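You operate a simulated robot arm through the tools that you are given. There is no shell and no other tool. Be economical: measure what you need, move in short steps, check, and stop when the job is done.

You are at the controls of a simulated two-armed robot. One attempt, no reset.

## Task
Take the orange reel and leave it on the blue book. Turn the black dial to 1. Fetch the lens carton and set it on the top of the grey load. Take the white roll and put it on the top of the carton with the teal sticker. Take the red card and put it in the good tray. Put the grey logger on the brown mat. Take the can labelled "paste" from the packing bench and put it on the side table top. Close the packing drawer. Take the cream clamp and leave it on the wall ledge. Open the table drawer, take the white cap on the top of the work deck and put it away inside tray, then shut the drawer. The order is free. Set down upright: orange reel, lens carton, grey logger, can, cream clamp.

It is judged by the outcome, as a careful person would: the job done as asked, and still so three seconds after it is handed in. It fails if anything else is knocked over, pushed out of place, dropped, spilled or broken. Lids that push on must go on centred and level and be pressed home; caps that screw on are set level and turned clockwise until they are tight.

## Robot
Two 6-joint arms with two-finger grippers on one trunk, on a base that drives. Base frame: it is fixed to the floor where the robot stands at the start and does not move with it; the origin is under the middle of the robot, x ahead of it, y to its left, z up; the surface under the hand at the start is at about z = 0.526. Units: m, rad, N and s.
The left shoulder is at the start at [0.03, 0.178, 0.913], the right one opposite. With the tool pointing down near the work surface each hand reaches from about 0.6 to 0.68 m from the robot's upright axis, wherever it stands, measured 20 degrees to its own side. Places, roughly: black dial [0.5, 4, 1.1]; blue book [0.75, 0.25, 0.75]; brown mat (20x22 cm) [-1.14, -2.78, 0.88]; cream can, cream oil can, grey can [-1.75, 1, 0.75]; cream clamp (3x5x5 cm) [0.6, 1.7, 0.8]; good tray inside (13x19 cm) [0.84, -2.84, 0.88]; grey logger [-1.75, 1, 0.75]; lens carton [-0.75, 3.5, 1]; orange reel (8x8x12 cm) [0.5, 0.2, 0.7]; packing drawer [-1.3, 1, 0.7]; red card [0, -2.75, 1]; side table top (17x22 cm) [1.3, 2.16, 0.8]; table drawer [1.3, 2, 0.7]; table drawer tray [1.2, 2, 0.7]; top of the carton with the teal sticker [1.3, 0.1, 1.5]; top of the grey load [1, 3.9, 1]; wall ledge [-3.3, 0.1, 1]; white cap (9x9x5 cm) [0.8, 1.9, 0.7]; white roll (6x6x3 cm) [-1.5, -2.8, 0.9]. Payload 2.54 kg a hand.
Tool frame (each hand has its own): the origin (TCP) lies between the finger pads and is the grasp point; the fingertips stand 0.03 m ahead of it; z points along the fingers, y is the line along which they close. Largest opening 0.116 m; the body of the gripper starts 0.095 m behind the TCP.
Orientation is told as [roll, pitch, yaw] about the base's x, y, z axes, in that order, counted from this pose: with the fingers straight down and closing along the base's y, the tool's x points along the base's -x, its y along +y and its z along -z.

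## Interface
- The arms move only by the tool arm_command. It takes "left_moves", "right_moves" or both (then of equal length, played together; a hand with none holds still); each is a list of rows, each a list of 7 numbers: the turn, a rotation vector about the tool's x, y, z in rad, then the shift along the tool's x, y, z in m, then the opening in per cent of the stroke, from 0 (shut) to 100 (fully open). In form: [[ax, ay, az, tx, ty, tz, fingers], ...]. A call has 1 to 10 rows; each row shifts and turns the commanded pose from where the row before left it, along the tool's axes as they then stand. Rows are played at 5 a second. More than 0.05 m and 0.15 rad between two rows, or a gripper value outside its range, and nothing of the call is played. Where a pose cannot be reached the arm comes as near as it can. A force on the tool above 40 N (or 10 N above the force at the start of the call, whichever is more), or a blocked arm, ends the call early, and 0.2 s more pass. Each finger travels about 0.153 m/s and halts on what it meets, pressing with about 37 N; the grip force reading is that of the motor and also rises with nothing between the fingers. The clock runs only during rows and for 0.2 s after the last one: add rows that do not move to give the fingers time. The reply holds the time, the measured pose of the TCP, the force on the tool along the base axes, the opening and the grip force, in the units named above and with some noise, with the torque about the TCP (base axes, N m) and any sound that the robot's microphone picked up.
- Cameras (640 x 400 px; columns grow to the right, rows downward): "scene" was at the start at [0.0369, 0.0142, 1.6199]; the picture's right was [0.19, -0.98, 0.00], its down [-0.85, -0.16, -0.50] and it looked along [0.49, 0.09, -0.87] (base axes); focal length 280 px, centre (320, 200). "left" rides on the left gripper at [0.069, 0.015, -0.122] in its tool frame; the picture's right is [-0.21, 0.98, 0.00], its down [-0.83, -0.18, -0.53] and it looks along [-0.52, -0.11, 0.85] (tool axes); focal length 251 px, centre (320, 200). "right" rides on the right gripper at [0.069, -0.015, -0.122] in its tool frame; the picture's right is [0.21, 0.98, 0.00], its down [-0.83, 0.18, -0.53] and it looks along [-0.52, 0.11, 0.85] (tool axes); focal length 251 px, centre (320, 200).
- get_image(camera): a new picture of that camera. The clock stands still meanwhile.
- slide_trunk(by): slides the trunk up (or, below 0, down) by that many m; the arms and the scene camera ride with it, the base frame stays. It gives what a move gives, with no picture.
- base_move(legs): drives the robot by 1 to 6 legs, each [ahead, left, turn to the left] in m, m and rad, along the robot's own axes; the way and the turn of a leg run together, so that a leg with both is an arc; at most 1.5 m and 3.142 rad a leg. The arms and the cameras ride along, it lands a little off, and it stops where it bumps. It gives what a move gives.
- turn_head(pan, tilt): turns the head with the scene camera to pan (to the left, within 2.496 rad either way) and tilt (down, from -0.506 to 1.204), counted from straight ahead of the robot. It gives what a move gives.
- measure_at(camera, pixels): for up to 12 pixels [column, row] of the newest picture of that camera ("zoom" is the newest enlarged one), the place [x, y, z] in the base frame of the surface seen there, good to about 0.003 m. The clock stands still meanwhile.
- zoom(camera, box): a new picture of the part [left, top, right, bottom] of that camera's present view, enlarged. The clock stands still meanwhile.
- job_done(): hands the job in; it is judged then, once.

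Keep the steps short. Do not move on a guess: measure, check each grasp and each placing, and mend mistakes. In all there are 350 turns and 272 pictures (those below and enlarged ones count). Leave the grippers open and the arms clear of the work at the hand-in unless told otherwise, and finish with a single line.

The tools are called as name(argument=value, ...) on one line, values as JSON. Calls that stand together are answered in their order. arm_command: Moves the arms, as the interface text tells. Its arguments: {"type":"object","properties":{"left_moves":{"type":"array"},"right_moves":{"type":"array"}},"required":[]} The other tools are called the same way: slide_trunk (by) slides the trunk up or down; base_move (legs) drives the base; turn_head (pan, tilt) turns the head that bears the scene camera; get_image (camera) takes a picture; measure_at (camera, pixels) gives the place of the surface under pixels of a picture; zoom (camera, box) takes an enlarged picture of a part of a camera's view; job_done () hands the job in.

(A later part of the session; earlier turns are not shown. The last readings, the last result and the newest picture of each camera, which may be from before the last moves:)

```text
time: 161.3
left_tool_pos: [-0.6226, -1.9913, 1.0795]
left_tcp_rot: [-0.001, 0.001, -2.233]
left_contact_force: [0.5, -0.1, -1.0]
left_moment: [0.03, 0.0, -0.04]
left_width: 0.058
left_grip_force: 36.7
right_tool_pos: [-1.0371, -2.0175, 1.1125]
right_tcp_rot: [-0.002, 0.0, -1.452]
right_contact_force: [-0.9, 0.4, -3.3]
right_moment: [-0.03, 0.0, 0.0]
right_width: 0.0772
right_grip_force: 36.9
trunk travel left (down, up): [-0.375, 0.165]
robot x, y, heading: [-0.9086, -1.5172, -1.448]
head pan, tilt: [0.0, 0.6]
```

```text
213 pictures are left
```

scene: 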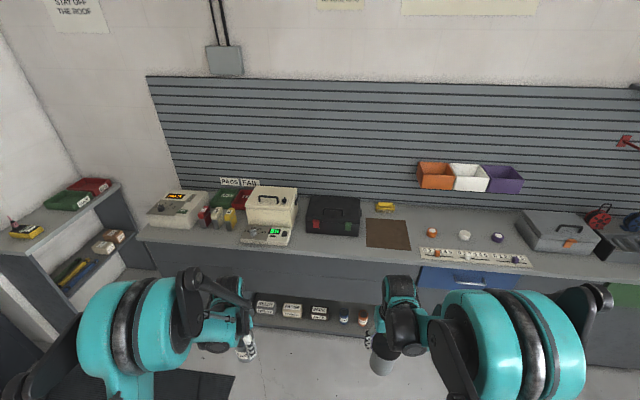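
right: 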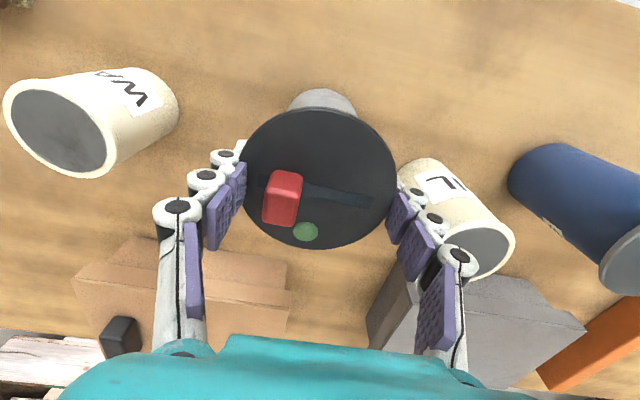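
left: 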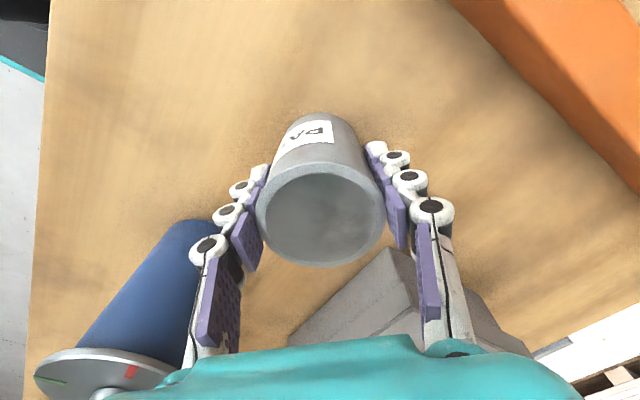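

zoom(camera="scene", box=[350, 190, 550, 290])

measure_at(camera="scene", pixels=[[368, 220], [407, 221], [366, 248], [410, 249], [388, 235], [464, 233], [464, 238], [432, 230], [497, 238], [470, 258], [385, 208], [420, 290]])

zoom(camera="scene", box=[0, 160, 350, 350])

```text
3.20 times, centred on (450, 240) of scene
```

zoom: 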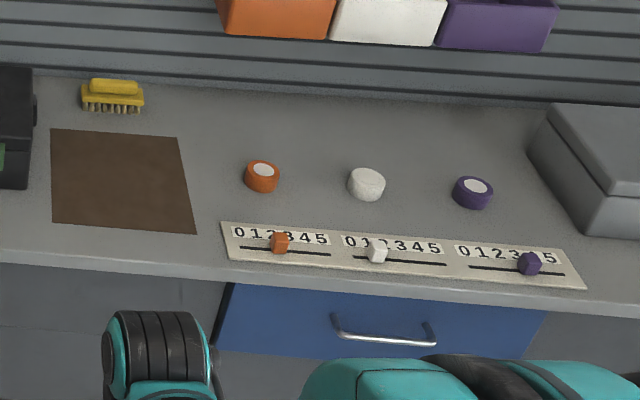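

```text
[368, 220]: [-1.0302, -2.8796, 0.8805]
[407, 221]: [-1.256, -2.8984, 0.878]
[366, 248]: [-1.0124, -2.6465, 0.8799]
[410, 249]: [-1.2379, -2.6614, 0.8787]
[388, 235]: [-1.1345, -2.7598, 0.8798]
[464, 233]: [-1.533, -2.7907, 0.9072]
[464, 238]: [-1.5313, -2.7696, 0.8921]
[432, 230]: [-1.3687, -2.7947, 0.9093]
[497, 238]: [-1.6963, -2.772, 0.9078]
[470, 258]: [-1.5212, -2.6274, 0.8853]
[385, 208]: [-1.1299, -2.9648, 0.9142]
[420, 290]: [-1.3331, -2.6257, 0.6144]
```

```text
1.83 times, centred on (175, 255) of scene
```

zoom: 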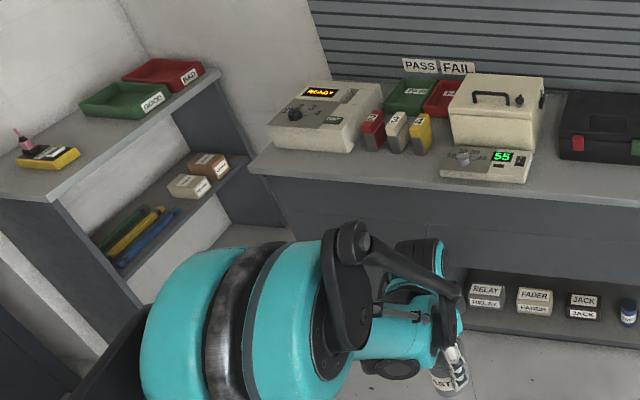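

Mat centre (-1.134, -2.771), z 0.88. I'll raise and pull back the left hand with the can, then drive in.

arm_command(left_moves=[[0, 0, 0, 0, 0, -0.04, 30], [0, 0, 0, 0, 0, -0.04, 30], [0, 0, 0, 0, 0, -0.04, 30], [0, 0, 0, 0.03, -0.03, 0, 30], [0, 0, 0, 0.03, -0.03, 0, 30], [0, 0, 0, 0.03, -0.03, 0, 30]])

base_move(legs=[[0, 0, -0.12], [0.6, 0, 0]])

get_image(camera="right")

get_image(camera="scene")

```text
time: 162.7
left_tool_pos: [-0.6396, -1.864, 1.1999]
left_tcp_rot: [0.002, 0.0, -2.232]
left_contact_force: [-0.4, 0.3, -1.8]
left_moment: [-0.04, 0.01, 0.0]
left_width: 0.0582
left_grip_force: 37.0
right_tool_pos: [-1.0374, -2.0167, 1.1132]
right_tcp_rot: [-0.002, -0.003, -1.452]
right_contact_force: [0.4, 0.4, -3.1]
right_moment: [-0.03, 0.02, 0.01]
right_width: 0.0774
right_grip_force: 37.2
trunk travel left (down, up): [-0.375, 0.165]
robot x, y, heading: [-0.9101, -1.5128, -1.45]
head pan, tilt: [0.0, 0.6]
```

```text
time: 166.8
left_tool_pos: [-0.6882, -2.5071, 1.2003]
left_tcp_rot: [0.0, -0.001, -2.358]
left_contact_force: [0.5, 0.1, -3.1]
left_moment: [-0.02, 0.0, 0.0]
left_width: 0.058
left_grip_force: 37.1
right_tool_pos: [-1.1009, -2.611, 1.1119]
right_tcp_rot: [-0.004, -0.001, -1.577]
right_contact_force: [-0.5, -0.1, -3.7]
right_moment: [0.0, 0.01, -0.04]
right_width: 0.0773
right_grip_force: 37.1
trunk travel left (down, up): [-0.375, 0.165]
robot x, y, heading: [-0.9108, -2.1269, -1.577]
head pan, tilt: [0.0, 0.6]
```

```text
210 pictures are left
```

right: 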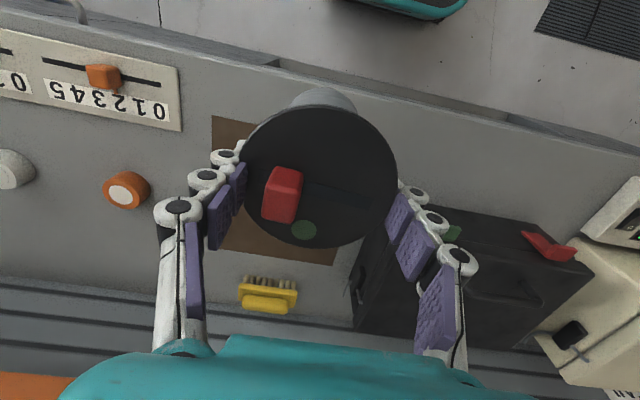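

```text
209 pictures are left
```

scene: 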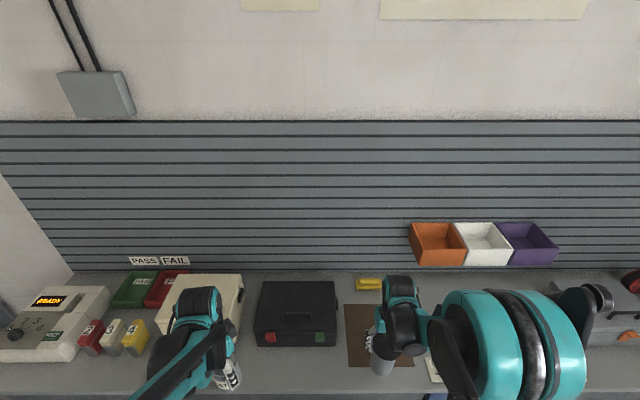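

arm_command(right_moves=[[0, 0, 0, -0.04, -0.008, 0, 45], [0, 0, 0, -0.04, -0.008, 0, 45], [0, 0, 0, -0.04, -0.008, 0, 45], [0, 0, 0, -0.04, -0.008, 0, 45], [0, 0, 0, 0, 0, 0.04, 45], [0, 0, 0, 0, 0, 0.04, 45], [0, 0, 0, 0, 0, 0.022, 45], [0, 0, 0, 0, 0, 0, 45]])

get_image(camera="right")

```text
time: 168.6
left_tool_pos: [-0.6881, -2.5078, 1.2006]
left_tcp_rot: [-0.001, -0.001, -2.357]
left_contact_force: [-0.5, 0.0, -2.4]
left_moment: [-0.01, -0.03, -0.01]
left_width: 0.0579
left_grip_force: 37.0
right_tool_pos: [-1.1363, -2.7691, 1.012]
right_tcp_rot: [-0.003, 0.0, -1.577]
right_contact_force: [-0.3, -0.4, -2.9]
right_moment: [0.0, -0.01, 0.02]
right_width: 0.0772
right_grip_force: 36.9
trunk travel left (down, up): [-0.375, 0.165]
robot x, y, heading: [-0.9138, -2.1251, -1.574]
head pan, tilt: [0.0, 0.6]
```

```text
208 pictures are left
```

right: 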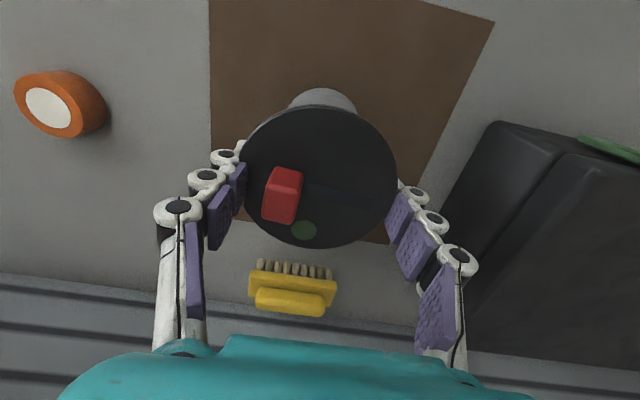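

arm_command(right_moves=[[0, 0, 0, 0, 0, 0.012, 45], [0, 0, 0, 0, 0, 0.004, 45], [0, 0, 0, 0, 0, 0.003, 45], [0, 0, 0, 0, 0, 0.002, 45], [0, 0, 0, 0, 0, 0, 45]])

```text
time: 169.8
left_tool_pos: [-0.6882, -2.5075, 1.2014]
left_tcp_rot: [0.0, -0.001, -2.357]
left_contact_force: [-1.1, 0.8, -3.5]
left_moment: [0.01, -0.02, 0.01]
left_width: 0.058
left_grip_force: 37.1
right_tool_pos: [-1.1345, -2.7701, 0.9905]
right_tcp_rot: [-0.003, -0.001, -1.576]
right_contact_force: [-1.7, -2.8, 7.2]
right_moment: [-0.22, 0.34, 0.07]
right_width: 0.077
right_grip_force: 37.1
trunk travel left (down, up): [-0.375, 0.165]
robot x, y, heading: [-0.9112, -2.1279, -1.575]
head pan, tilt: [0.0, 0.6]
```

Contact (7 N). Release and rise.

arm_command(right_moves=[[0, 0, 0, 0, 0, 0.001, 75], [0, 0, 0, 0, 0, 0, 90], [0, 0, 0, 0, 0, 0, 90], [0, 0, 0, 0, 0, -0.03, 90], [0, 0, 0, 0, 0, -0.05, 90], [0, 0, 0, 0, 0, -0.05, 90], [0, 0, 0, 0, 0, -0.03, 90]])

get_image(camera="right")

```text
time: 171.3
left_tool_pos: [-0.689, -2.5071, 1.2012]
left_tcp_rot: [-0.001, -0.001, -2.357]
left_contact_force: [-0.3, 0.1, -2.9]
left_moment: [-0.02, 0.0, -0.01]
left_width: 0.0582
left_grip_force: 37.0
right_tool_pos: [-1.1325, -2.7711, 1.1471]
right_tcp_rot: [-0.002, -0.002, -1.579]
right_contact_force: [0.4, 0.7, -3.6]
right_moment: [0.02, -0.04, -0.02]
right_width: 0.1026
right_grip_force: 0.1
trunk travel left (down, up): [-0.375, 0.165]
robot x, y, heading: [-0.9123, -2.1264, -1.578]
head pan, tilt: [0.0, 0.6]
```

```text
207 pictures are left
```

right: 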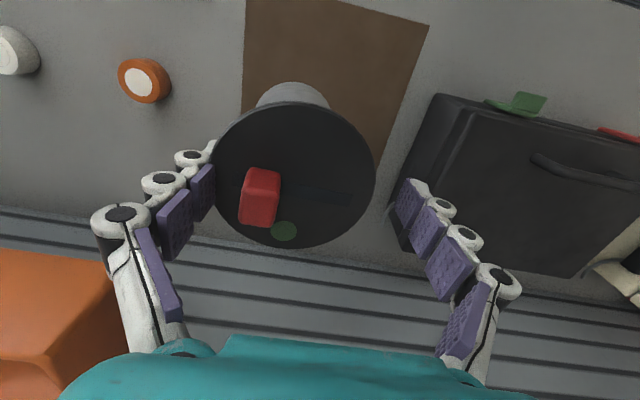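

The logger came up with the hand: its lid is caught on the left-image finger. I'll go straight back down to the mat before freeing it.

arm_command(right_moves=[[0, 0, 0, 0, 0, 0.05, 90], [0, 0, 0, 0, 0, 0.05, 90], [0, 0, 0, 0, 0, 0.03, 90], [0, 0, 0, 0, 0, 0.02, 90], [0, 0, 0, 0, 0, 0.004, 90], [0, 0, 0, 0, 0, 0.002, 90], [0, 0, 0, 0, 0, 0, 90]])

get_image(camera="right")

zoom(camera="scene", box=[310, 240, 470, 400])

```text
time: 172.9
left_tool_pos: [-0.6872, -2.5077, 1.2003]
left_tcp_rot: [-0.001, 0.001, -2.358]
left_contact_force: [0.2, -0.2, -2.0]
left_moment: [-0.01, -0.03, -0.04]
left_width: 0.058
left_grip_force: 37.1
right_tool_pos: [-1.1359, -2.7712, 0.9916]
right_tcp_rot: [-0.003, -0.002, -1.577]
right_contact_force: [-0.2, 0.2, -2.7]
right_moment: [-0.04, -0.07, 0.01]
right_width: 0.1024
right_grip_force: 0.1
trunk travel left (down, up): [-0.375, 0.165]
robot x, y, heading: [-0.9129, -2.1259, -1.581]
head pan, tilt: [0.0, 0.6]
```

```text
206 pictures are left
```

right: 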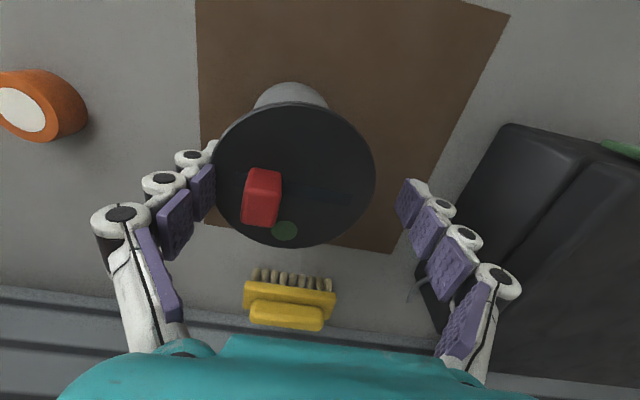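

```text
2.50 times, centred on (390, 320) of scene
```

zoom: 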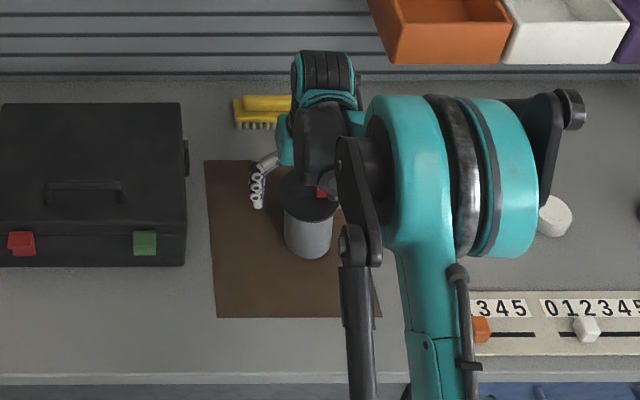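

It still hangs on one finger (reads -2.7 N). I'll press it onto the mat gently to shear the finger off it.

arm_command(right_moves=[[0, 0, 0, 0, 0, 0.002, 90], [0, 0, 0, 0, 0, 0.002, 90], [0, 0, 0, 0, 0, 0.002, 95], [0, 0, 0, 0, 0, 0, 100], [0, 0, 0, 0, 0, 0, 100]])

get_image(camera="right")

```text
time: 174.2
left_tool_pos: [-0.6875, -2.508, 1.1992]
left_tcp_rot: [0.001, 0.0, -2.359]
left_contact_force: [-0.3, 1.3, -2.7]
left_moment: [0.02, -0.01, -0.01]
left_width: 0.0581
left_grip_force: 36.9
right_tool_pos: [-1.1357, -2.7706, 0.9853]
right_tcp_rot: [-0.004, 0.0, -1.578]
right_contact_force: [0.6, -0.1, -2.6]
right_moment: [-0.02, -0.1, 0.02]
right_width: 0.1137
right_grip_force: 0.0
trunk travel left (down, up): [-0.375, 0.165]
robot x, y, heading: [-0.9107, -2.1224, -1.578]
head pan, tilt: [0.0, 0.6]
```

```text
204 pictures are left
```

right: 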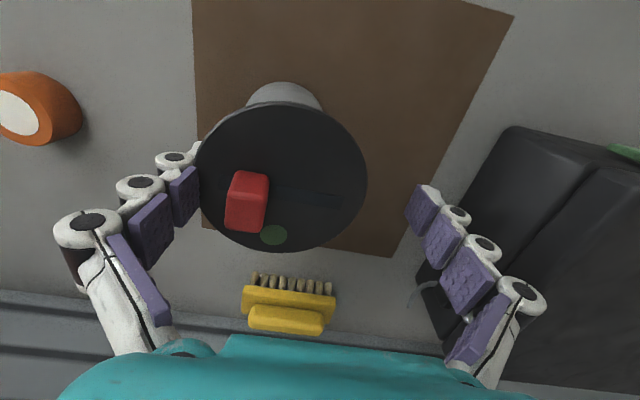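

arm_command(right_moves=[[0, 0, 0, 0, 0, 0.003, 100], [0, 0, 0, 0, 0, 0.003, 100], [0, 0, 0, 0, 0, 0.003, 100], [0, 0, 0, 0, 0, 0, 100]])

zoom(camera="right", box=[100, 40, 500, 290])

```text
time: 175.2
left_tool_pos: [-0.6873, -2.5084, 1.2003]
left_tcp_rot: [0.0, 0.0, -2.358]
left_contact_force: [-0.2, 1.1, -3.4]
left_moment: [-0.01, 0.02, -0.01]
left_width: 0.0577
left_grip_force: 36.8
right_tool_pos: [-1.1366, -2.7699, 0.9761]
right_tcp_rot: [-0.004, 0.001, -1.579]
right_contact_force: [-0.8, -0.7, -0.4]
right_moment: [-0.02, 0.03, -0.01]
right_width: 0.116
right_grip_force: 0.0
trunk travel left (down, up): [-0.375, 0.165]
robot x, y, heading: [-0.9154, -2.1257, -1.581]
head pan, tilt: [0.0, 0.6]
```

```text
1.60 times, centred on (300, 165) of right
```

zoom: 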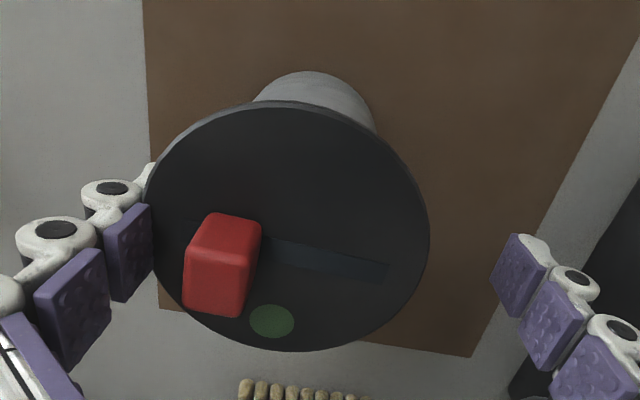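

Force is now ≈0, so the logger rests on the mat. I'll shift the hand 12 mm away from it to check it stays.

arm_command(right_moves=[[0, 0, 0, 0, -0.006, 0, 100], [0, 0, 0, 0, -0.006, 0, 100], [0, 0, 0, 0, 0, 0, 100]])

get_image(camera="right")

```text
time: 175.9
left_tool_pos: [-0.6876, -2.5098, 1.2004]
left_tcp_rot: [0.0, 0.001, -2.357]
left_contact_force: [1.0, -0.6, -2.8]
left_moment: [-0.02, -0.01, 0.0]
left_width: 0.058
left_grip_force: 37.0
right_tool_pos: [-1.1464, -2.7714, 0.9761]
right_tcp_rot: [-0.002, 0.0, -1.577]
right_contact_force: [-0.1, -0.9, -2.5]
right_moment: [-0.02, -0.1, -0.01]
right_width: 0.1142
right_grip_force: 0.0
trunk travel left (down, up): [-0.375, 0.165]
robot x, y, heading: [-0.91, -2.1273, -1.575]
head pan, tilt: [0.0, 0.6]
```

```text
202 pictures are left
```

right: 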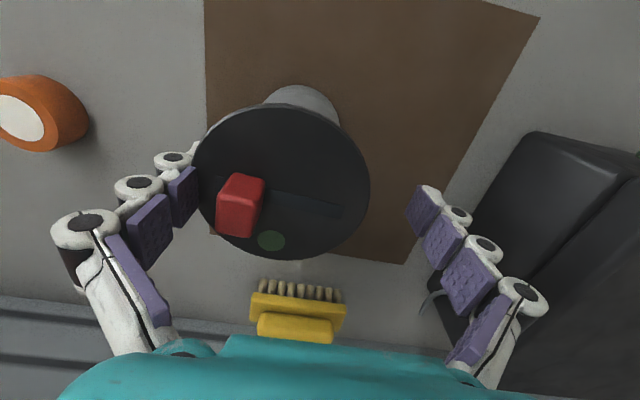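

The lid still clings to that finger and leans slightly with it. I'll shift back to upright, then slide the finger down along the rim while the logger stands on the mat.

arm_command(right_moves=[[0, 0, 0, 0, 0.009, 0, 100], [0, 0, 0, 0, 0, 0, 100], [0, 0, 0, 0, 0, 0.004, 100], [0, 0, 0, 0, 0, 0.004, 100], [0, 0, 0, 0, 0, 0.004, 100], [0, 0, 0, 0, 0, 0, 100]])

get_image(camera="right")

```text
time: 177.0
left_tool_pos: [-0.6868, -2.5076, 1.2004]
left_tcp_rot: [0.002, 0.0, -2.36]
left_contact_force: [-0.2, -0.2, -3.7]
left_moment: [0.05, 0.0, -0.02]
left_width: 0.0582
left_grip_force: 36.5
right_tool_pos: [-1.1408, -2.7713, 0.972]
right_tcp_rot: [-0.011, -0.003, -1.578]
right_contact_force: [-2.9, 1.8, 23.3]
right_moment: [0.17, 1.52, -0.07]
right_width: 0.1169
right_grip_force: 0.2
trunk travel left (down, up): [-0.375, 0.165]
robot x, y, heading: [-0.9117, -2.1243, -1.572]
head pan, tilt: [0.0, 0.6]
stopped in row 5 (right hand): the force on the tool passed its limit at 47 N (the readings are from after the stop); the commanded pose is now the measured one
```

```text
201 pictures are left
```

right: 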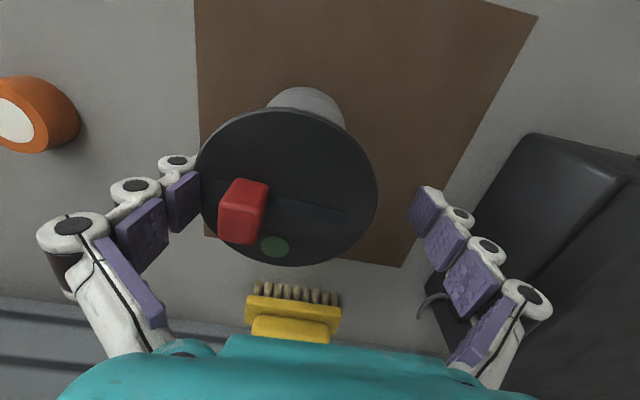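

zoom(camera="right", box=[120, 110, 280, 210])

get_image(camera="left")

```text
4.00 times, centred on (200, 160) of right
```

zoom: 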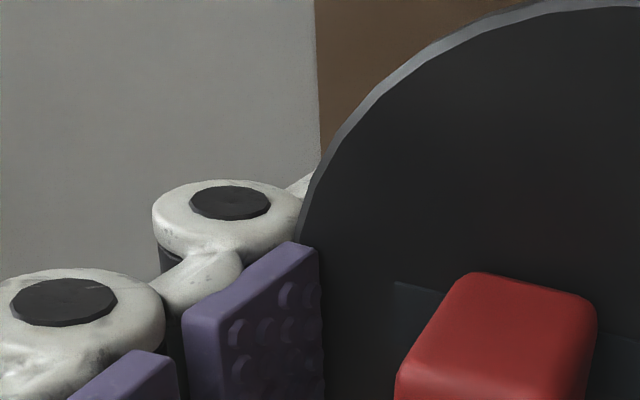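

```text
199 pictures are left
```

left: 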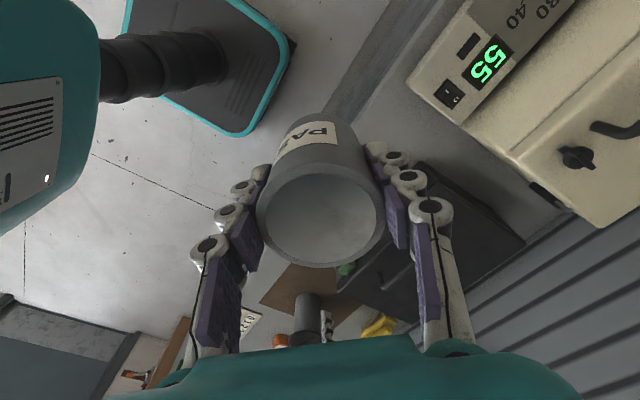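

The lid behaves as if fixed to that finger in both directions. I'll unload, re-grip fully (which recentres it), then reopen.

arm_command(right_moves=[[0, 0, 0, 0, 0.004, -0.006, 100], [0, 0, 0, 0, 0, 0, 80], [0, 0, 0, 0, 0, 0, 60], [0, 0, 0, 0, 0, 0, 55], [0, 0, 0, 0, 0, 0, 55]])

get_image(camera="right")

```text
time: 177.8
left_tool_pos: [-0.6872, -2.5044, 1.2026]
left_tcp_rot: [0.006, -0.001, -2.36]
left_contact_force: [0.1, -0.4, -2.8]
left_moment: [0.0, 0.0, 0.0]
left_width: 0.058
left_grip_force: 36.6
right_tool_pos: [-1.143, -2.7698, 0.9812]
right_tcp_rot: [-0.019, -0.011, -1.579]
right_contact_force: [-12.6, -7.5, 40.1]
right_moment: [0.29, 2.29, 0.38]
right_width: 0.0982
right_grip_force: 20.6
trunk travel left (down, up): [-0.375, 0.165]
robot x, y, heading: [-0.9112, -2.1236, -1.582]
head pan, tilt: [0.0, 0.6]
stopped in row 3 (right hand): the force on the tool passed its limit at 43 N (the readings are from after the stop); the commanded pose is now the measured one
```

```text
198 pictures are left
```

right: 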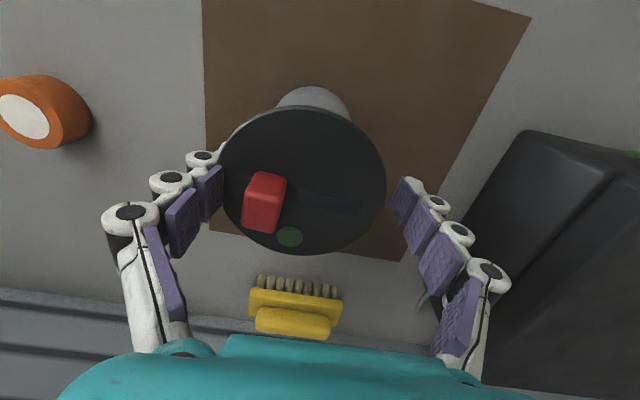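

arm_command(right_moves=[[0, 0, 0, 0, 0, -0.004, 85], [0, 0, 0, 0, 0, -0.004, 85], [0, 0, 0, 0, 0, 0, 85]])

zoom(camera="scene", box=[330, 260, 450, 400])

```text
time: 178.6
left_tool_pos: [-0.6877, -2.508, 1.199]
left_tcp_rot: [-0.002, 0.002, -2.36]
left_contact_force: [0.1, -0.5, -2.9]
left_moment: [0.0, 0.01, -0.03]
left_width: 0.058
left_grip_force: 37.1
right_tool_pos: [-1.1388, -2.7715, 0.9861]
right_tcp_rot: [-0.012, -0.006, -1.578]
right_contact_force: [0.8, 0.3, -2.1]
right_moment: [-0.01, -0.09, 0.0]
right_width: 0.0973
right_grip_force: 0.0
trunk travel left (down, up): [-0.375, 0.165]
robot x, y, heading: [-0.9129, -2.1282, -1.581]
head pan, tilt: [0.0, 0.6]
```

```text
2.86 times, centred on (390, 330) of scene
```

zoom: 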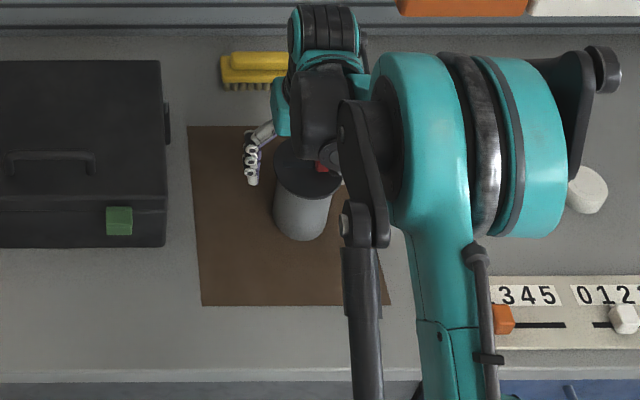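

The lid rim seems trapped between two finger pads: solid vertically, only lightly held sideways. Plan: park the can on the bench, hold the logger's body with the left hand, and draw the right finger away. First I'll lift the logger clear and measure the free bench strip in front of the black case.

arm_command(right_moves=[[0, 0, 0, 0, 0, -0.03, 72], [0, 0, 0, 0, 0, -0.04, 64], [0, 0, 0, 0, 0, -0.04, 60], [0, 0, 0, 0, 0, -0.04, 60], [0, 0, 0, 0.04, 0, 0, 60], [0, 0, 0, 0.04, 0, 0, 60], [0, 0, 0, 0, 0, 0, 60]])

get_image(camera="right")

get_image(camera="scene")

```text
time: 180.2
left_tool_pos: [-0.6883, -2.5095, 1.1989]
left_tcp_rot: [0.0, 0.001, -2.361]
left_contact_force: [-1.5, 0.1, -3.2]
left_moment: [0.05, -0.01, -0.01]
left_width: 0.0582
left_grip_force: 36.7
right_tool_pos: [-1.1377, -2.6909, 1.1343]
right_tcp_rot: [-0.011, -0.004, -1.578]
right_contact_force: [0.3, 0.0, -3.0]
right_moment: [-0.01, -0.03, 0.0]
right_width: 0.0785
right_grip_force: 37.2
trunk travel left (down, up): [-0.375, 0.165]
robot x, y, heading: [-0.9152, -2.127, -1.577]
head pan, tilt: [0.0, 0.6]
```

```text
196 pictures are left
```

right: 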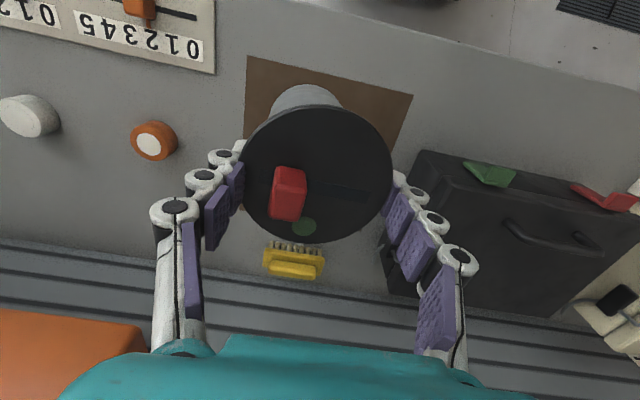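

```text
195 pictures are left
```

scene: 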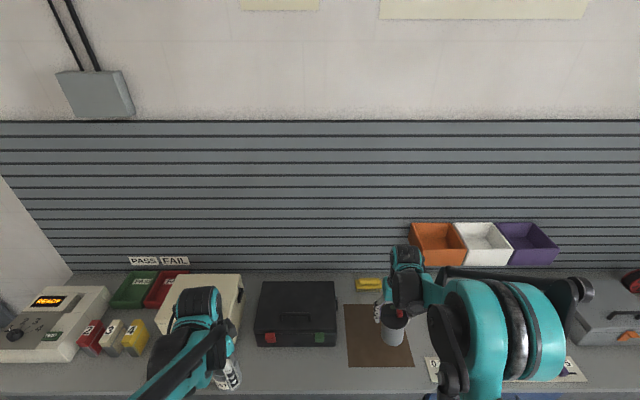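

Now both fingers hold it evenly again (7.85 cm). I'll retry the release: set on the mat, open only slightly, and look which side clings.

arm_command(right_moves=[[0, 0, 0, -0.04, 0, 0, 60], [0, 0, 0, -0.04, 0.004, 0, 60], [0, 0, 0, 0, 0, 0.05, 60], [0, 0, 0, 0, 0, 0.05, 60], [0, 0, 0, 0, 0, 0.03, 60], [0, 0, 0, 0, 0, 0.006, 60], [0, 0, 0, 0, 0, 0, 60]])

```text
time: 181.8
left_tool_pos: [-0.6883, -2.5079, 1.2004]
left_tcp_rot: [0.0, 0.0, -2.36]
left_contact_force: [0.2, 0.7, -3.3]
left_moment: [0.03, 0.03, -0.03]
left_width: 0.058
left_grip_force: 37.2
right_tool_pos: [-1.133, -2.7689, 0.9998]
right_tcp_rot: [-0.013, -0.004, -1.578]
right_contact_force: [0.2, -0.7, -3.6]
right_moment: [0.0, -0.01, 0.02]
right_width: 0.0783
right_grip_force: 36.8
trunk travel left (down, up): [-0.375, 0.165]
robot x, y, heading: [-0.9138, -2.1233, -1.58]
head pan, tilt: [0.0, 0.6]
```

arm_command(right_moves=[[0, 0.012, 0, 0, 0, 0.003, 60], [0, 0, 0, 0, 0, 0.003, 60], [0, 0, 0, 0, 0, 0.002, 60], [0, 0, 0, 0, 0, 0.002, 60], [0, 0, 0, 0, 0, 0, 60]])

```text
time: 183.0
left_tool_pos: [-0.6885, -2.5061, 1.2009]
left_tcp_rot: [0.003, -0.003, -2.36]
left_contact_force: [-0.4, 1.0, -2.4]
left_moment: [-0.03, -0.01, 0.03]
left_width: 0.0581
left_grip_force: 36.4
right_tool_pos: [-1.1368, -2.7691, 0.9906]
right_tcp_rot: [-0.013, 0.006, -1.58]
right_contact_force: [-4.6, 2.7, 12.0]
right_moment: [-0.15, 0.44, -0.18]
right_width: 0.0783
right_grip_force: 37.1
trunk travel left (down, up): [-0.375, 0.165]
robot x, y, heading: [-0.9134, -2.12, -1.579]
head pan, tilt: [0.0, 0.6]
```

arm_command(right_moves=[[0, 0, 0, 0, 0, -0.001, 68], [0, 0, 0, 0, 0, 0, 70], [0, 0, 0, 0, 0, 0, 72], [0, 0, 0, 0, 0, 0, 73], [0, 0, 0, 0, 0, 0, 73]])

get_image(camera="right")

```text
time: 184.2
left_tool_pos: [-0.6882, -2.5082, 1.2005]
left_tcp_rot: [-0.001, -0.002, -2.359]
left_contact_force: [0.4, 0.0, -3.0]
left_moment: [-0.02, -0.02, -0.03]
left_width: 0.0583
left_grip_force: 36.9
right_tool_pos: [-1.1343, -2.7708, 0.991]
right_tcp_rot: [-0.011, 0.008, -1.581]
right_contact_force: [-0.2, -0.1, -2.0]
right_moment: [0.0, -0.06, 0.03]
right_width: 0.0835
right_grip_force: 0.1
trunk travel left (down, up): [-0.375, 0.165]
robot x, y, heading: [-0.9157, -2.1226, -1.576]
head pan, tilt: [0.0, 0.6]
```

```text
194 pictures are left
```

right: 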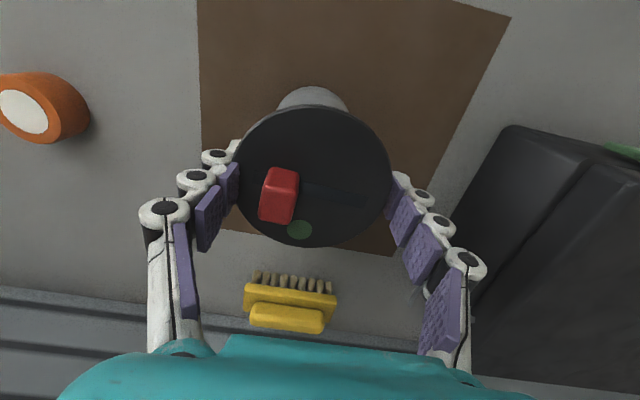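

arm_command(right_moves=[[0, 0, 0, 0, 0, 0.002, 73], [0, 0, 0.1, 0, 0, 0, 80], [0, 0, 0.1, 0, 0, 0, 80], [0, 0, 0.1, 0, 0, 0, 80], [0, 0, 0, 0, 0, 0, 80]])

get_image(camera="right")

```text
time: 185.4
left_tool_pos: [-0.6872, -2.5078, 1.2]
left_tcp_rot: [-0.002, 0.001, -2.361]
left_contact_force: [-0.7, 0.0, -2.8]
left_moment: [0.03, 0.01, -0.03]
left_width: 0.0581
left_grip_force: 36.9
right_tool_pos: [-1.1356, -2.7711, 0.9886]
right_tcp_rot: [-0.015, 0.004, -1.88]
right_contact_force: [0.3, 0.3, -2.0]
right_moment: [-0.03, -0.09, -0.04]
right_width: 0.0919
right_grip_force: 0.1
trunk travel left (down, up): [-0.375, 0.165]
robot x, y, heading: [-0.9173, -2.1251, -1.577]
head pan, tilt: [0.0, 0.6]
```

```text
193 pictures are left
```

right: 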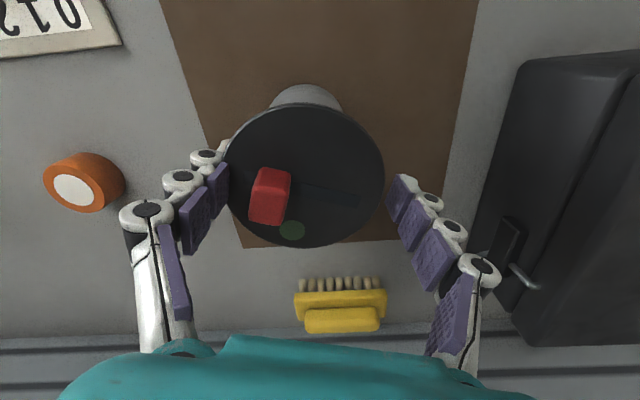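

The logger turns rigidly with the west finger, so I need the left hand to hold its body. I'll undo the turn, re-grip and lift, and measure a parking place for the can in front of the black case (around column 290, row 365).

arm_command(right_moves=[[0, 0, -0.1, 0, 0, -0.01, 75], [0, 0, -0.1, 0, 0, -0.01, 65], [0, 0, -0.1, 0, 0, -0.02, 60], [0, 0, 0, 0, 0, -0.04, 60], [0, 0, 0, 0, 0, -0.04, 60], [0, 0, 0, 0, 0, -0.03, 60], [0, 0, 0, 0, 0, 0, 60]])

measure_at(camera="scene", pixels=[[262, 345], [333, 345], [295, 348], [295, 385], [260, 375], [320, 375], [258, 290], [335, 290], [300, 320], [150, 345], [180, 385], [290, 365]])

```text
time: 187.0
left_tool_pos: [-0.6878, -2.5081, 1.1996]
left_tcp_rot: [0.0, 0.002, -2.36]
left_contact_force: [-0.7, -0.3, -2.8]
left_moment: [-0.02, -0.03, -0.01]
left_width: 0.0579
left_grip_force: 36.5
right_tool_pos: [-1.1336, -2.7738, 1.1385]
right_tcp_rot: [-0.012, 0.008, -1.577]
right_contact_force: [0.7, -0.6, -2.9]
right_moment: [-0.01, -0.01, 0.01]
right_width: 0.0782
right_grip_force: 36.9
trunk travel left (down, up): [-0.375, 0.165]
robot x, y, heading: [-0.9116, -2.1268, -1.576]
head pan, tilt: [0.0, 0.6]
```

```text
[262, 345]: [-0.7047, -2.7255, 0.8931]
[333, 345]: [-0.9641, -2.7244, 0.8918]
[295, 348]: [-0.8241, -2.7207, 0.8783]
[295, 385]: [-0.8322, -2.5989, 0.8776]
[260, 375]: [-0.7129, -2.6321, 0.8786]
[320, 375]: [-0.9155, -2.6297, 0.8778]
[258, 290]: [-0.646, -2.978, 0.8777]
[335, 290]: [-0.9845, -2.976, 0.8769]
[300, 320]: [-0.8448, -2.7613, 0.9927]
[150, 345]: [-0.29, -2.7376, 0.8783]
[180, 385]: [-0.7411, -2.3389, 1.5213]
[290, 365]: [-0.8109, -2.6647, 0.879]
```

base_move(legs=[[-0.06, -0.08, 0]])

arm_command(left_moves=[[0, 0, 0, -0.0337, 0.0249, 0, 30], [0, 0, 0, -0.0337, 0.0249, 0, 30], [0, 0, 0, -0.0337, 0.0249, 0, 30], [0, 0, 0, -0.0337, 0.0249, 0, 30], [0, 0, 0, -0.0337, 0.0249, 0, 30], [0, 0, 0, 0, 0, 0.05, 30], [0, 0, 0, 0, 0, 0.05, 30], [0, 0, 0, 0, 0, 0.05, 30], [0, 0, 0, 0, 0, 0.05, 30], [0, 0, 0, 0, 0, 0, 30]])

get_image(camera="left")

```text
time: 188.1
left_tool_pos: [-0.7685, -2.4466, 1.1999]
left_tcp_rot: [-0.002, 0.0, -2.357]
left_contact_force: [0.1, 0.4, -3.7]
left_moment: [-0.01, -0.02, 0.03]
left_width: 0.0581
left_grip_force: 36.6
right_tool_pos: [-1.2137, -2.713, 1.1378]
right_tcp_rot: [-0.012, 0.006, -1.578]
right_contact_force: [-0.6, 0.2, -3.0]
right_moment: [-0.01, -0.04, -0.01]
right_width: 0.078
right_grip_force: 37.0
trunk travel left (down, up): [-0.375, 0.165]
robot x, y, heading: [-0.992, -2.0656, -1.574]
head pan, tilt: [0.0, 0.6]
```

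```text
time: 190.3
left_tool_pos: [-0.8025, -2.6503, 1.0042]
left_tcp_rot: [0.002, 0.0, -2.359]
left_contact_force: [-0.4, 0.4, -1.6]
left_moment: [-0.03, -0.02, 0.03]
left_width: 0.0579
left_grip_force: 36.4
right_tool_pos: [-1.2132, -2.7112, 1.1383]
right_tcp_rot: [-0.014, 0.007, -1.577]
right_contact_force: [0.3, 0.4, -2.8]
right_moment: [-0.01, 0.0, -0.01]
right_width: 0.078
right_grip_force: 37.1
trunk travel left (down, up): [-0.375, 0.165]
robot x, y, heading: [-0.9942, -2.066, -1.576]
head pan, tilt: [0.0, 0.6]
```

```text
192 pictures are left
```

left: 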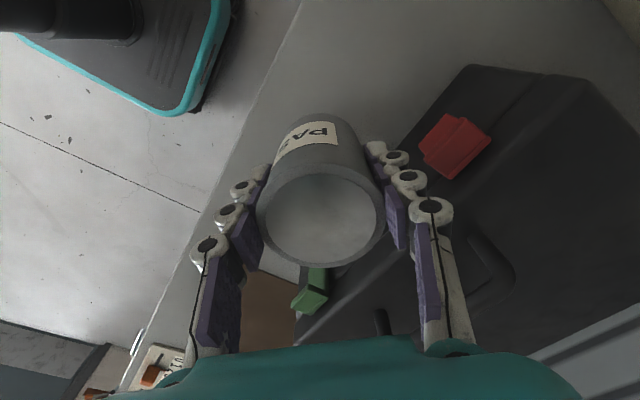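

arm_command(left_moves=[[0, 0, 0, 0, 0, 0.03, 30], [0, 0, 0, 0, 0, 0.022, 30], [0, 0, 0, 0, 0, 0.004, 30], [0, 0, 0, 0, 0, 0.003, 30], [0, 0, 0, 0, 0, 0.002, 30], [0, 0, 0, 0, 0, 0, 30]])

```text
time: 191.7
left_tool_pos: [-0.7985, -2.6545, 0.9399]
left_tcp_rot: [0.002, 0.0, -2.358]
left_contact_force: [2.6, -11.0, 27.6]
left_moment: [-0.4, -0.13, 0.0]
left_width: 0.0585
left_grip_force: 37.3
right_tool_pos: [-1.2145, -2.7113, 1.138]
right_tcp_rot: [-0.012, 0.007, -1.578]
right_contact_force: [-0.3, -1.1, -2.8]
right_moment: [0.0, 0.0, 0.0]
right_width: 0.078
right_grip_force: 37.4
trunk travel left (down, up): [-0.375, 0.165]
robot x, y, heading: [-0.9917, -2.0673, -1.572]
head pan, tilt: [0.0, 0.6]
```

arm_command(left_moves=[[0, 0, 0, 0, 0, -0.003, 30], [0, 0, 0, 0, 0, 0, 60], [0, 0, 0, 0, 0, 0, 85], [0, 0, 0, 0, 0, 0, 85], [0, 0, 0, 0, 0, -0.03, 85], [0, 0, 0, 0, 0, -0.05, 85], [0, 0, 0, 0, 0, -0.05, 85], [0, 0, 0, 0, 0, 0, 85]])

get_image(camera="left")

```text
time: 193.5
left_tool_pos: [-0.799, -2.6522, 1.0726]
left_tcp_rot: [0.001, 0.002, -2.358]
left_contact_force: [0.2, -1.2, 0.0]
left_moment: [0.01, -0.02, -0.01]
left_width: 0.0985
left_grip_force: 0.0
right_tool_pos: [-1.2127, -2.7134, 1.1371]
right_tcp_rot: [-0.011, 0.008, -1.578]
right_contact_force: [0.4, -0.4, -2.5]
right_moment: [0.04, -0.01, 0.0]
right_width: 0.078
right_grip_force: 36.7
trunk travel left (down, up): [-0.375, 0.165]
robot x, y, heading: [-0.9916, -2.0644, -1.57]
head pan, tilt: [0.0, 0.6]
```

```text
191 pictures are left
```

left: 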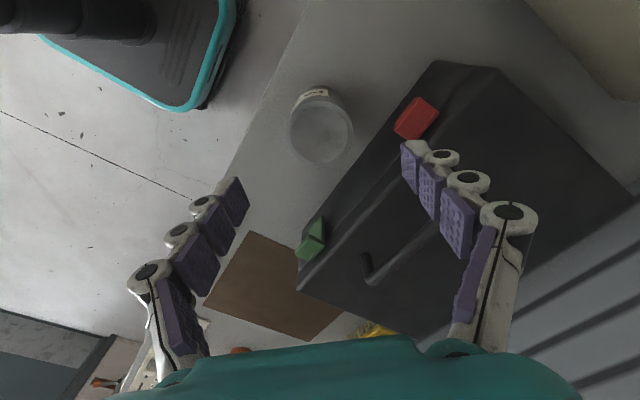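

Can parked upright at (-0.80, -2.655). Now I'll raise the left hand and tilt it 45° so it can come in under the lid from the left.

arm_command(left_moves=[[0, 0, 0, 0.03, 0, -0.04, 85], [0, 0, 0, 0.03, 0, -0.04, 85], [0, -0.131, 0, 0, 0, 0, 85], [0, -0.131, 0, 0, 0, 0, 85], [0, -0.131, 0, 0, 0, 0, 85], [0, -0.131, 0, 0, 0, 0, 85], [0, -0.131, 0, 0, 0, 0, 85], [0, -0.131, 0, 0, 0, 0, 85], [0, 0, 0, 0, 0, 0, 85]])

arm_command(right_moves=[[0, 0, 0, 0.01, 0.04, 0, 60], [0, 0, 0, 0.01, 0.04, 0, 60], [0, 0, 0, 0.01, 0.04, 0, 60], [0, 0, 0, 0.017, 0.04, 0, 60], [0, 0, 0, 0, 0, 0, 60]])

get_image(camera="scene")

get_image(camera="left")

```text
time: 195.5
left_tool_pos: [-0.7587, -2.6109, 1.151]
left_tcp_rot: [0.001, -0.788, -2.359]
left_contact_force: [-0.2, 0.6, 0.5]
left_moment: [0.0, -0.02, -0.02]
left_width: 0.0987
left_grip_force: 0.1
right_tool_pos: [-1.2129, -2.7113, 1.1372]
right_tcp_rot: [-0.013, 0.006, -1.577]
right_contact_force: [0.0, 0.0, -3.0]
right_moment: [0.0, -0.03, -0.05]
right_width: 0.078
right_grip_force: 37.0
trunk travel left (down, up): [-0.375, 0.165]
robot x, y, heading: [-0.9893, -2.0651, -1.57]
head pan, tilt: [0.0, 0.6]
```

```text
time: 196.7
left_tool_pos: [-0.7602, -2.6124, 1.1517]
left_tcp_rot: [0.001, -0.785, -2.359]
left_contact_force: [0.0, 0.6, -0.1]
left_moment: [-0.01, 0.0, 0.06]
left_width: 0.0986
left_grip_force: 0.0
right_tool_pos: [-1.0513, -2.6669, 1.1344]
right_tcp_rot: [-0.012, 0.008, -1.578]
right_contact_force: [-0.5, -0.2, -3.6]
right_moment: [-0.01, -0.02, 0.0]
right_width: 0.078
right_grip_force: 37.1
trunk travel left (down, up): [-0.375, 0.165]
robot x, y, heading: [-0.9914, -2.0651, -1.573]
head pan, tilt: [0.0, 0.6]
```

```text
190 pictures are left
```

scene: 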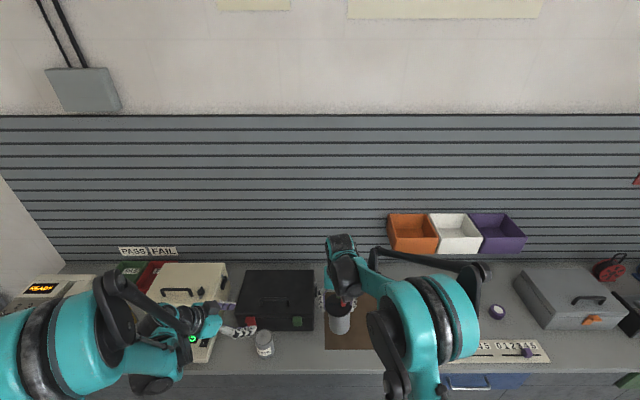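

```text
189 pictures are left
```

left: 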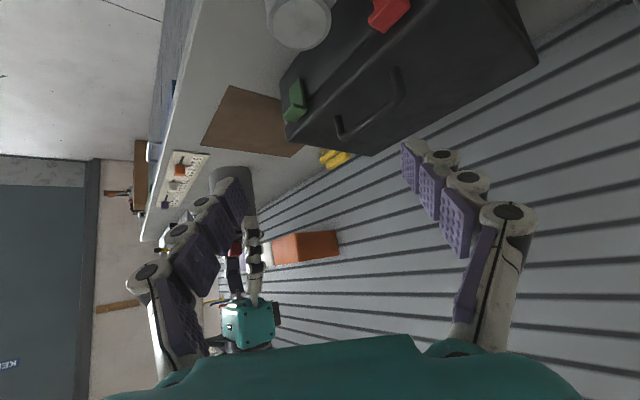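

The right hand's fingers point east-west, so I'll bring the left in straight from the robot's side, passing under them. I'll turn the left hand to that heading.

arm_command(left_moves=[[-0.0925, 0, -0.0925, 0, 0, 0, 85], [-0.0925, 0, -0.0925, 0, 0, 0, 85], [-0.0925, 0, -0.0925, 0, 0, 0, 85], [-0.0925, 0, -0.0925, 0, 0, 0, 85], [-0.0925, 0, -0.0925, 0, 0, 0, 85], [-0.0925, 0, -0.0925, 0, 0, 0, 85], [0, 0, 0, 0, 0, 0, 85]])

```text
time: 198.3
left_tool_pos: [-0.7566, -2.6112, 1.1501]
left_tcp_rot: [0.0, -0.788, -1.573]
left_contact_force: [1.0, 0.0, -0.8]
left_moment: [0.01, -0.01, 0.0]
left_width: 0.0986
left_grip_force: 0.0
right_tool_pos: [-1.0515, -2.6685, 1.1363]
right_tcp_rot: [-0.013, 0.007, -1.577]
right_contact_force: [0.2, 0.1, -3.1]
right_moment: [-0.05, -0.08, -0.02]
right_width: 0.0782
right_grip_force: 36.4
trunk travel left (down, up): [-0.375, 0.165]
robot x, y, heading: [-0.9934, -2.0652, -1.576]
head pan, tilt: [0.0, 0.6]
```

arm_command(left_moves=[[0, 0, 0, 0.0026, -0.042, -0.0046, 85], [0, 0, 0, 0.0026, -0.042, -0.0046, 85], [0, 0, 0, 0.0026, -0.042, -0.0046, 85], [0, 0, 0, 0.0026, -0.042, -0.0046, 85], [0, 0, 0, 0.0026, -0.042, -0.0046, 85], [0, 0, 0, 0.0026, -0.042, -0.0046, 85], [0, 0, 0, 0.0026, -0.042, -0.0046, 85], [0, 0, 0, 0, 0, 0, 85]])

get_image(camera="left")

get_image(camera="right")

```text
time: 200.1
left_tool_pos: [-1.0531, -2.5749, 1.1616]
left_tcp_rot: [0.0, -0.785, -1.572]
left_contact_force: [0.0, -0.2, 0.1]
left_moment: [0.02, 0.03, 0.0]
left_width: 0.0986
left_grip_force: 0.1
right_tool_pos: [-1.0496, -2.6676, 1.1347]
right_tcp_rot: [-0.014, 0.008, -1.577]
right_contact_force: [-0.2, -0.6, -3.2]
right_moment: [-0.01, 0.03, 0.04]
right_width: 0.0777
right_grip_force: 37.3
trunk travel left (down, up): [-0.375, 0.165]
robot x, y, heading: [-0.9927, -2.0632, -1.574]
head pan, tilt: [0.0, 0.6]
```

```text
188 pictures are left
```

left: 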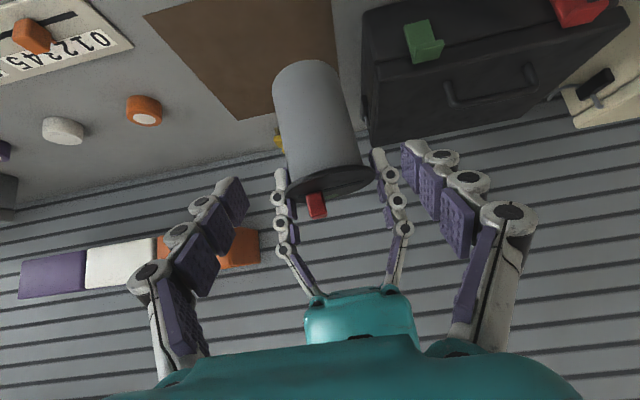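

```text
187 pictures are left
```

right: 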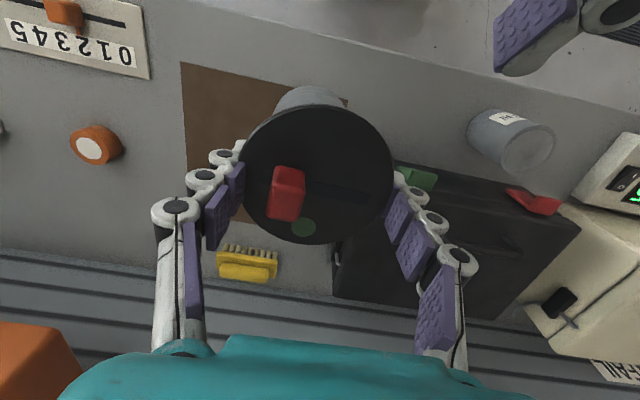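

The logger body lies right between the left fingers' path. Measuring it before going in.

measure_at(camera="left", pixels=[[283, 110], [312, 110], [342, 110], [312, 70], [320, 150], [330, 178], [290, 190], [370, 175]])

```text
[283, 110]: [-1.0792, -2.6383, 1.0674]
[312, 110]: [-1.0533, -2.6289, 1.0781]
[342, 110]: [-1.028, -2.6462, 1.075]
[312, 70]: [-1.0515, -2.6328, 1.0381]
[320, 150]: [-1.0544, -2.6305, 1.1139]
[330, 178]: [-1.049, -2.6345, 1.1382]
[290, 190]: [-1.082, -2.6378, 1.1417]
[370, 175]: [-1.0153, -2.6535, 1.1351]
```

arm_command(left_moves=[[0, 0, 0, 0.003, 0.0005, 0.035, 85], [0, 0, 0, 0.004, 0, 0.035, 85], [0, 0, 0, 0, 0, 0.03, 85], [0, 0, 0, 0, 0, 0, 85]])

get_image(camera="left")

```text
time: 201.1
left_tool_pos: [-1.0506, -2.6419, 1.0855]
left_tcp_rot: [-0.001, -0.786, -1.573]
left_contact_force: [-0.1, 0.3, 0.0]
left_moment: [-0.02, 0.01, 0.0]
left_width: 0.0985
left_grip_force: 0.1
right_tool_pos: [-1.0507, -2.666, 1.1357]
right_tcp_rot: [-0.012, 0.006, -1.579]
right_contact_force: [0.6, 0.6, -2.4]
right_moment: [-0.03, 0.0, 0.01]
right_width: 0.0781
right_grip_force: 36.9
trunk travel left (down, up): [-0.375, 0.165]
robot x, y, heading: [-0.9967, -2.064, -1.579]
head pan, tilt: [0.0, 0.6]
```

```text
186 pictures are left
```

left: 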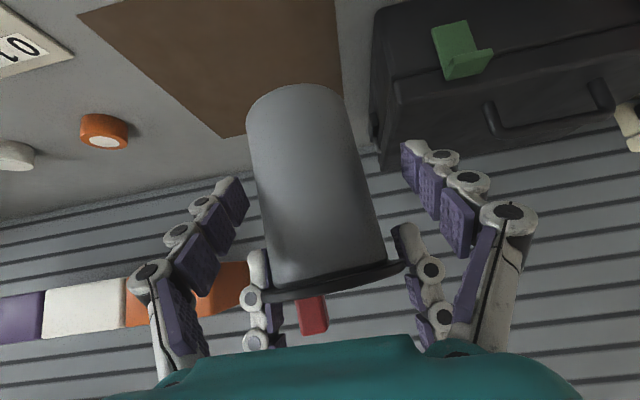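

arm_command(left_moves=[[0, 0, 0, 0, -0.001, 0.015, 85], [0, 0, 0, 0, 0, 0.013, 85], [0, 0, 0, 0, 0, 0, 60], [0, 0, 0, 0, 0, 0, 45], [0, 0, 0, 0, 0, 0, 35], [0, 0, 0, 0, 0, 0, 35]])

get_image(camera="left")

```text
time: 202.5
left_tool_pos: [-1.0516, -2.6618, 1.0663]
left_tcp_rot: [0.0, -0.788, -1.574]
left_contact_force: [-22.0, 6.0, 18.9]
left_moment: [-0.47, -0.61, -0.29]
left_width: 0.0684
left_grip_force: 36.7
right_tool_pos: [-1.0514, -2.6662, 1.1365]
right_tcp_rot: [-0.01, 0.004, -1.578]
right_contact_force: [21.7, -7.1, -22.3]
right_moment: [-0.04, -0.89, 0.15]
right_width: 0.0785
right_grip_force: 36.9
trunk travel left (down, up): [-0.375, 0.165]
robot x, y, heading: [-0.989, -2.064, -1.576]
head pan, tilt: [0.0, 0.6]
```

```text
185 pictures are left
```

left: 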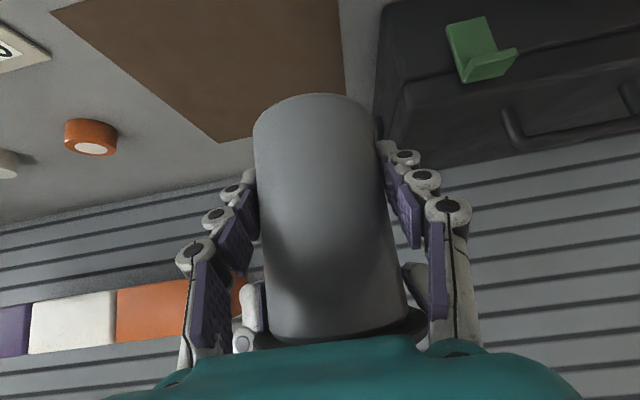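

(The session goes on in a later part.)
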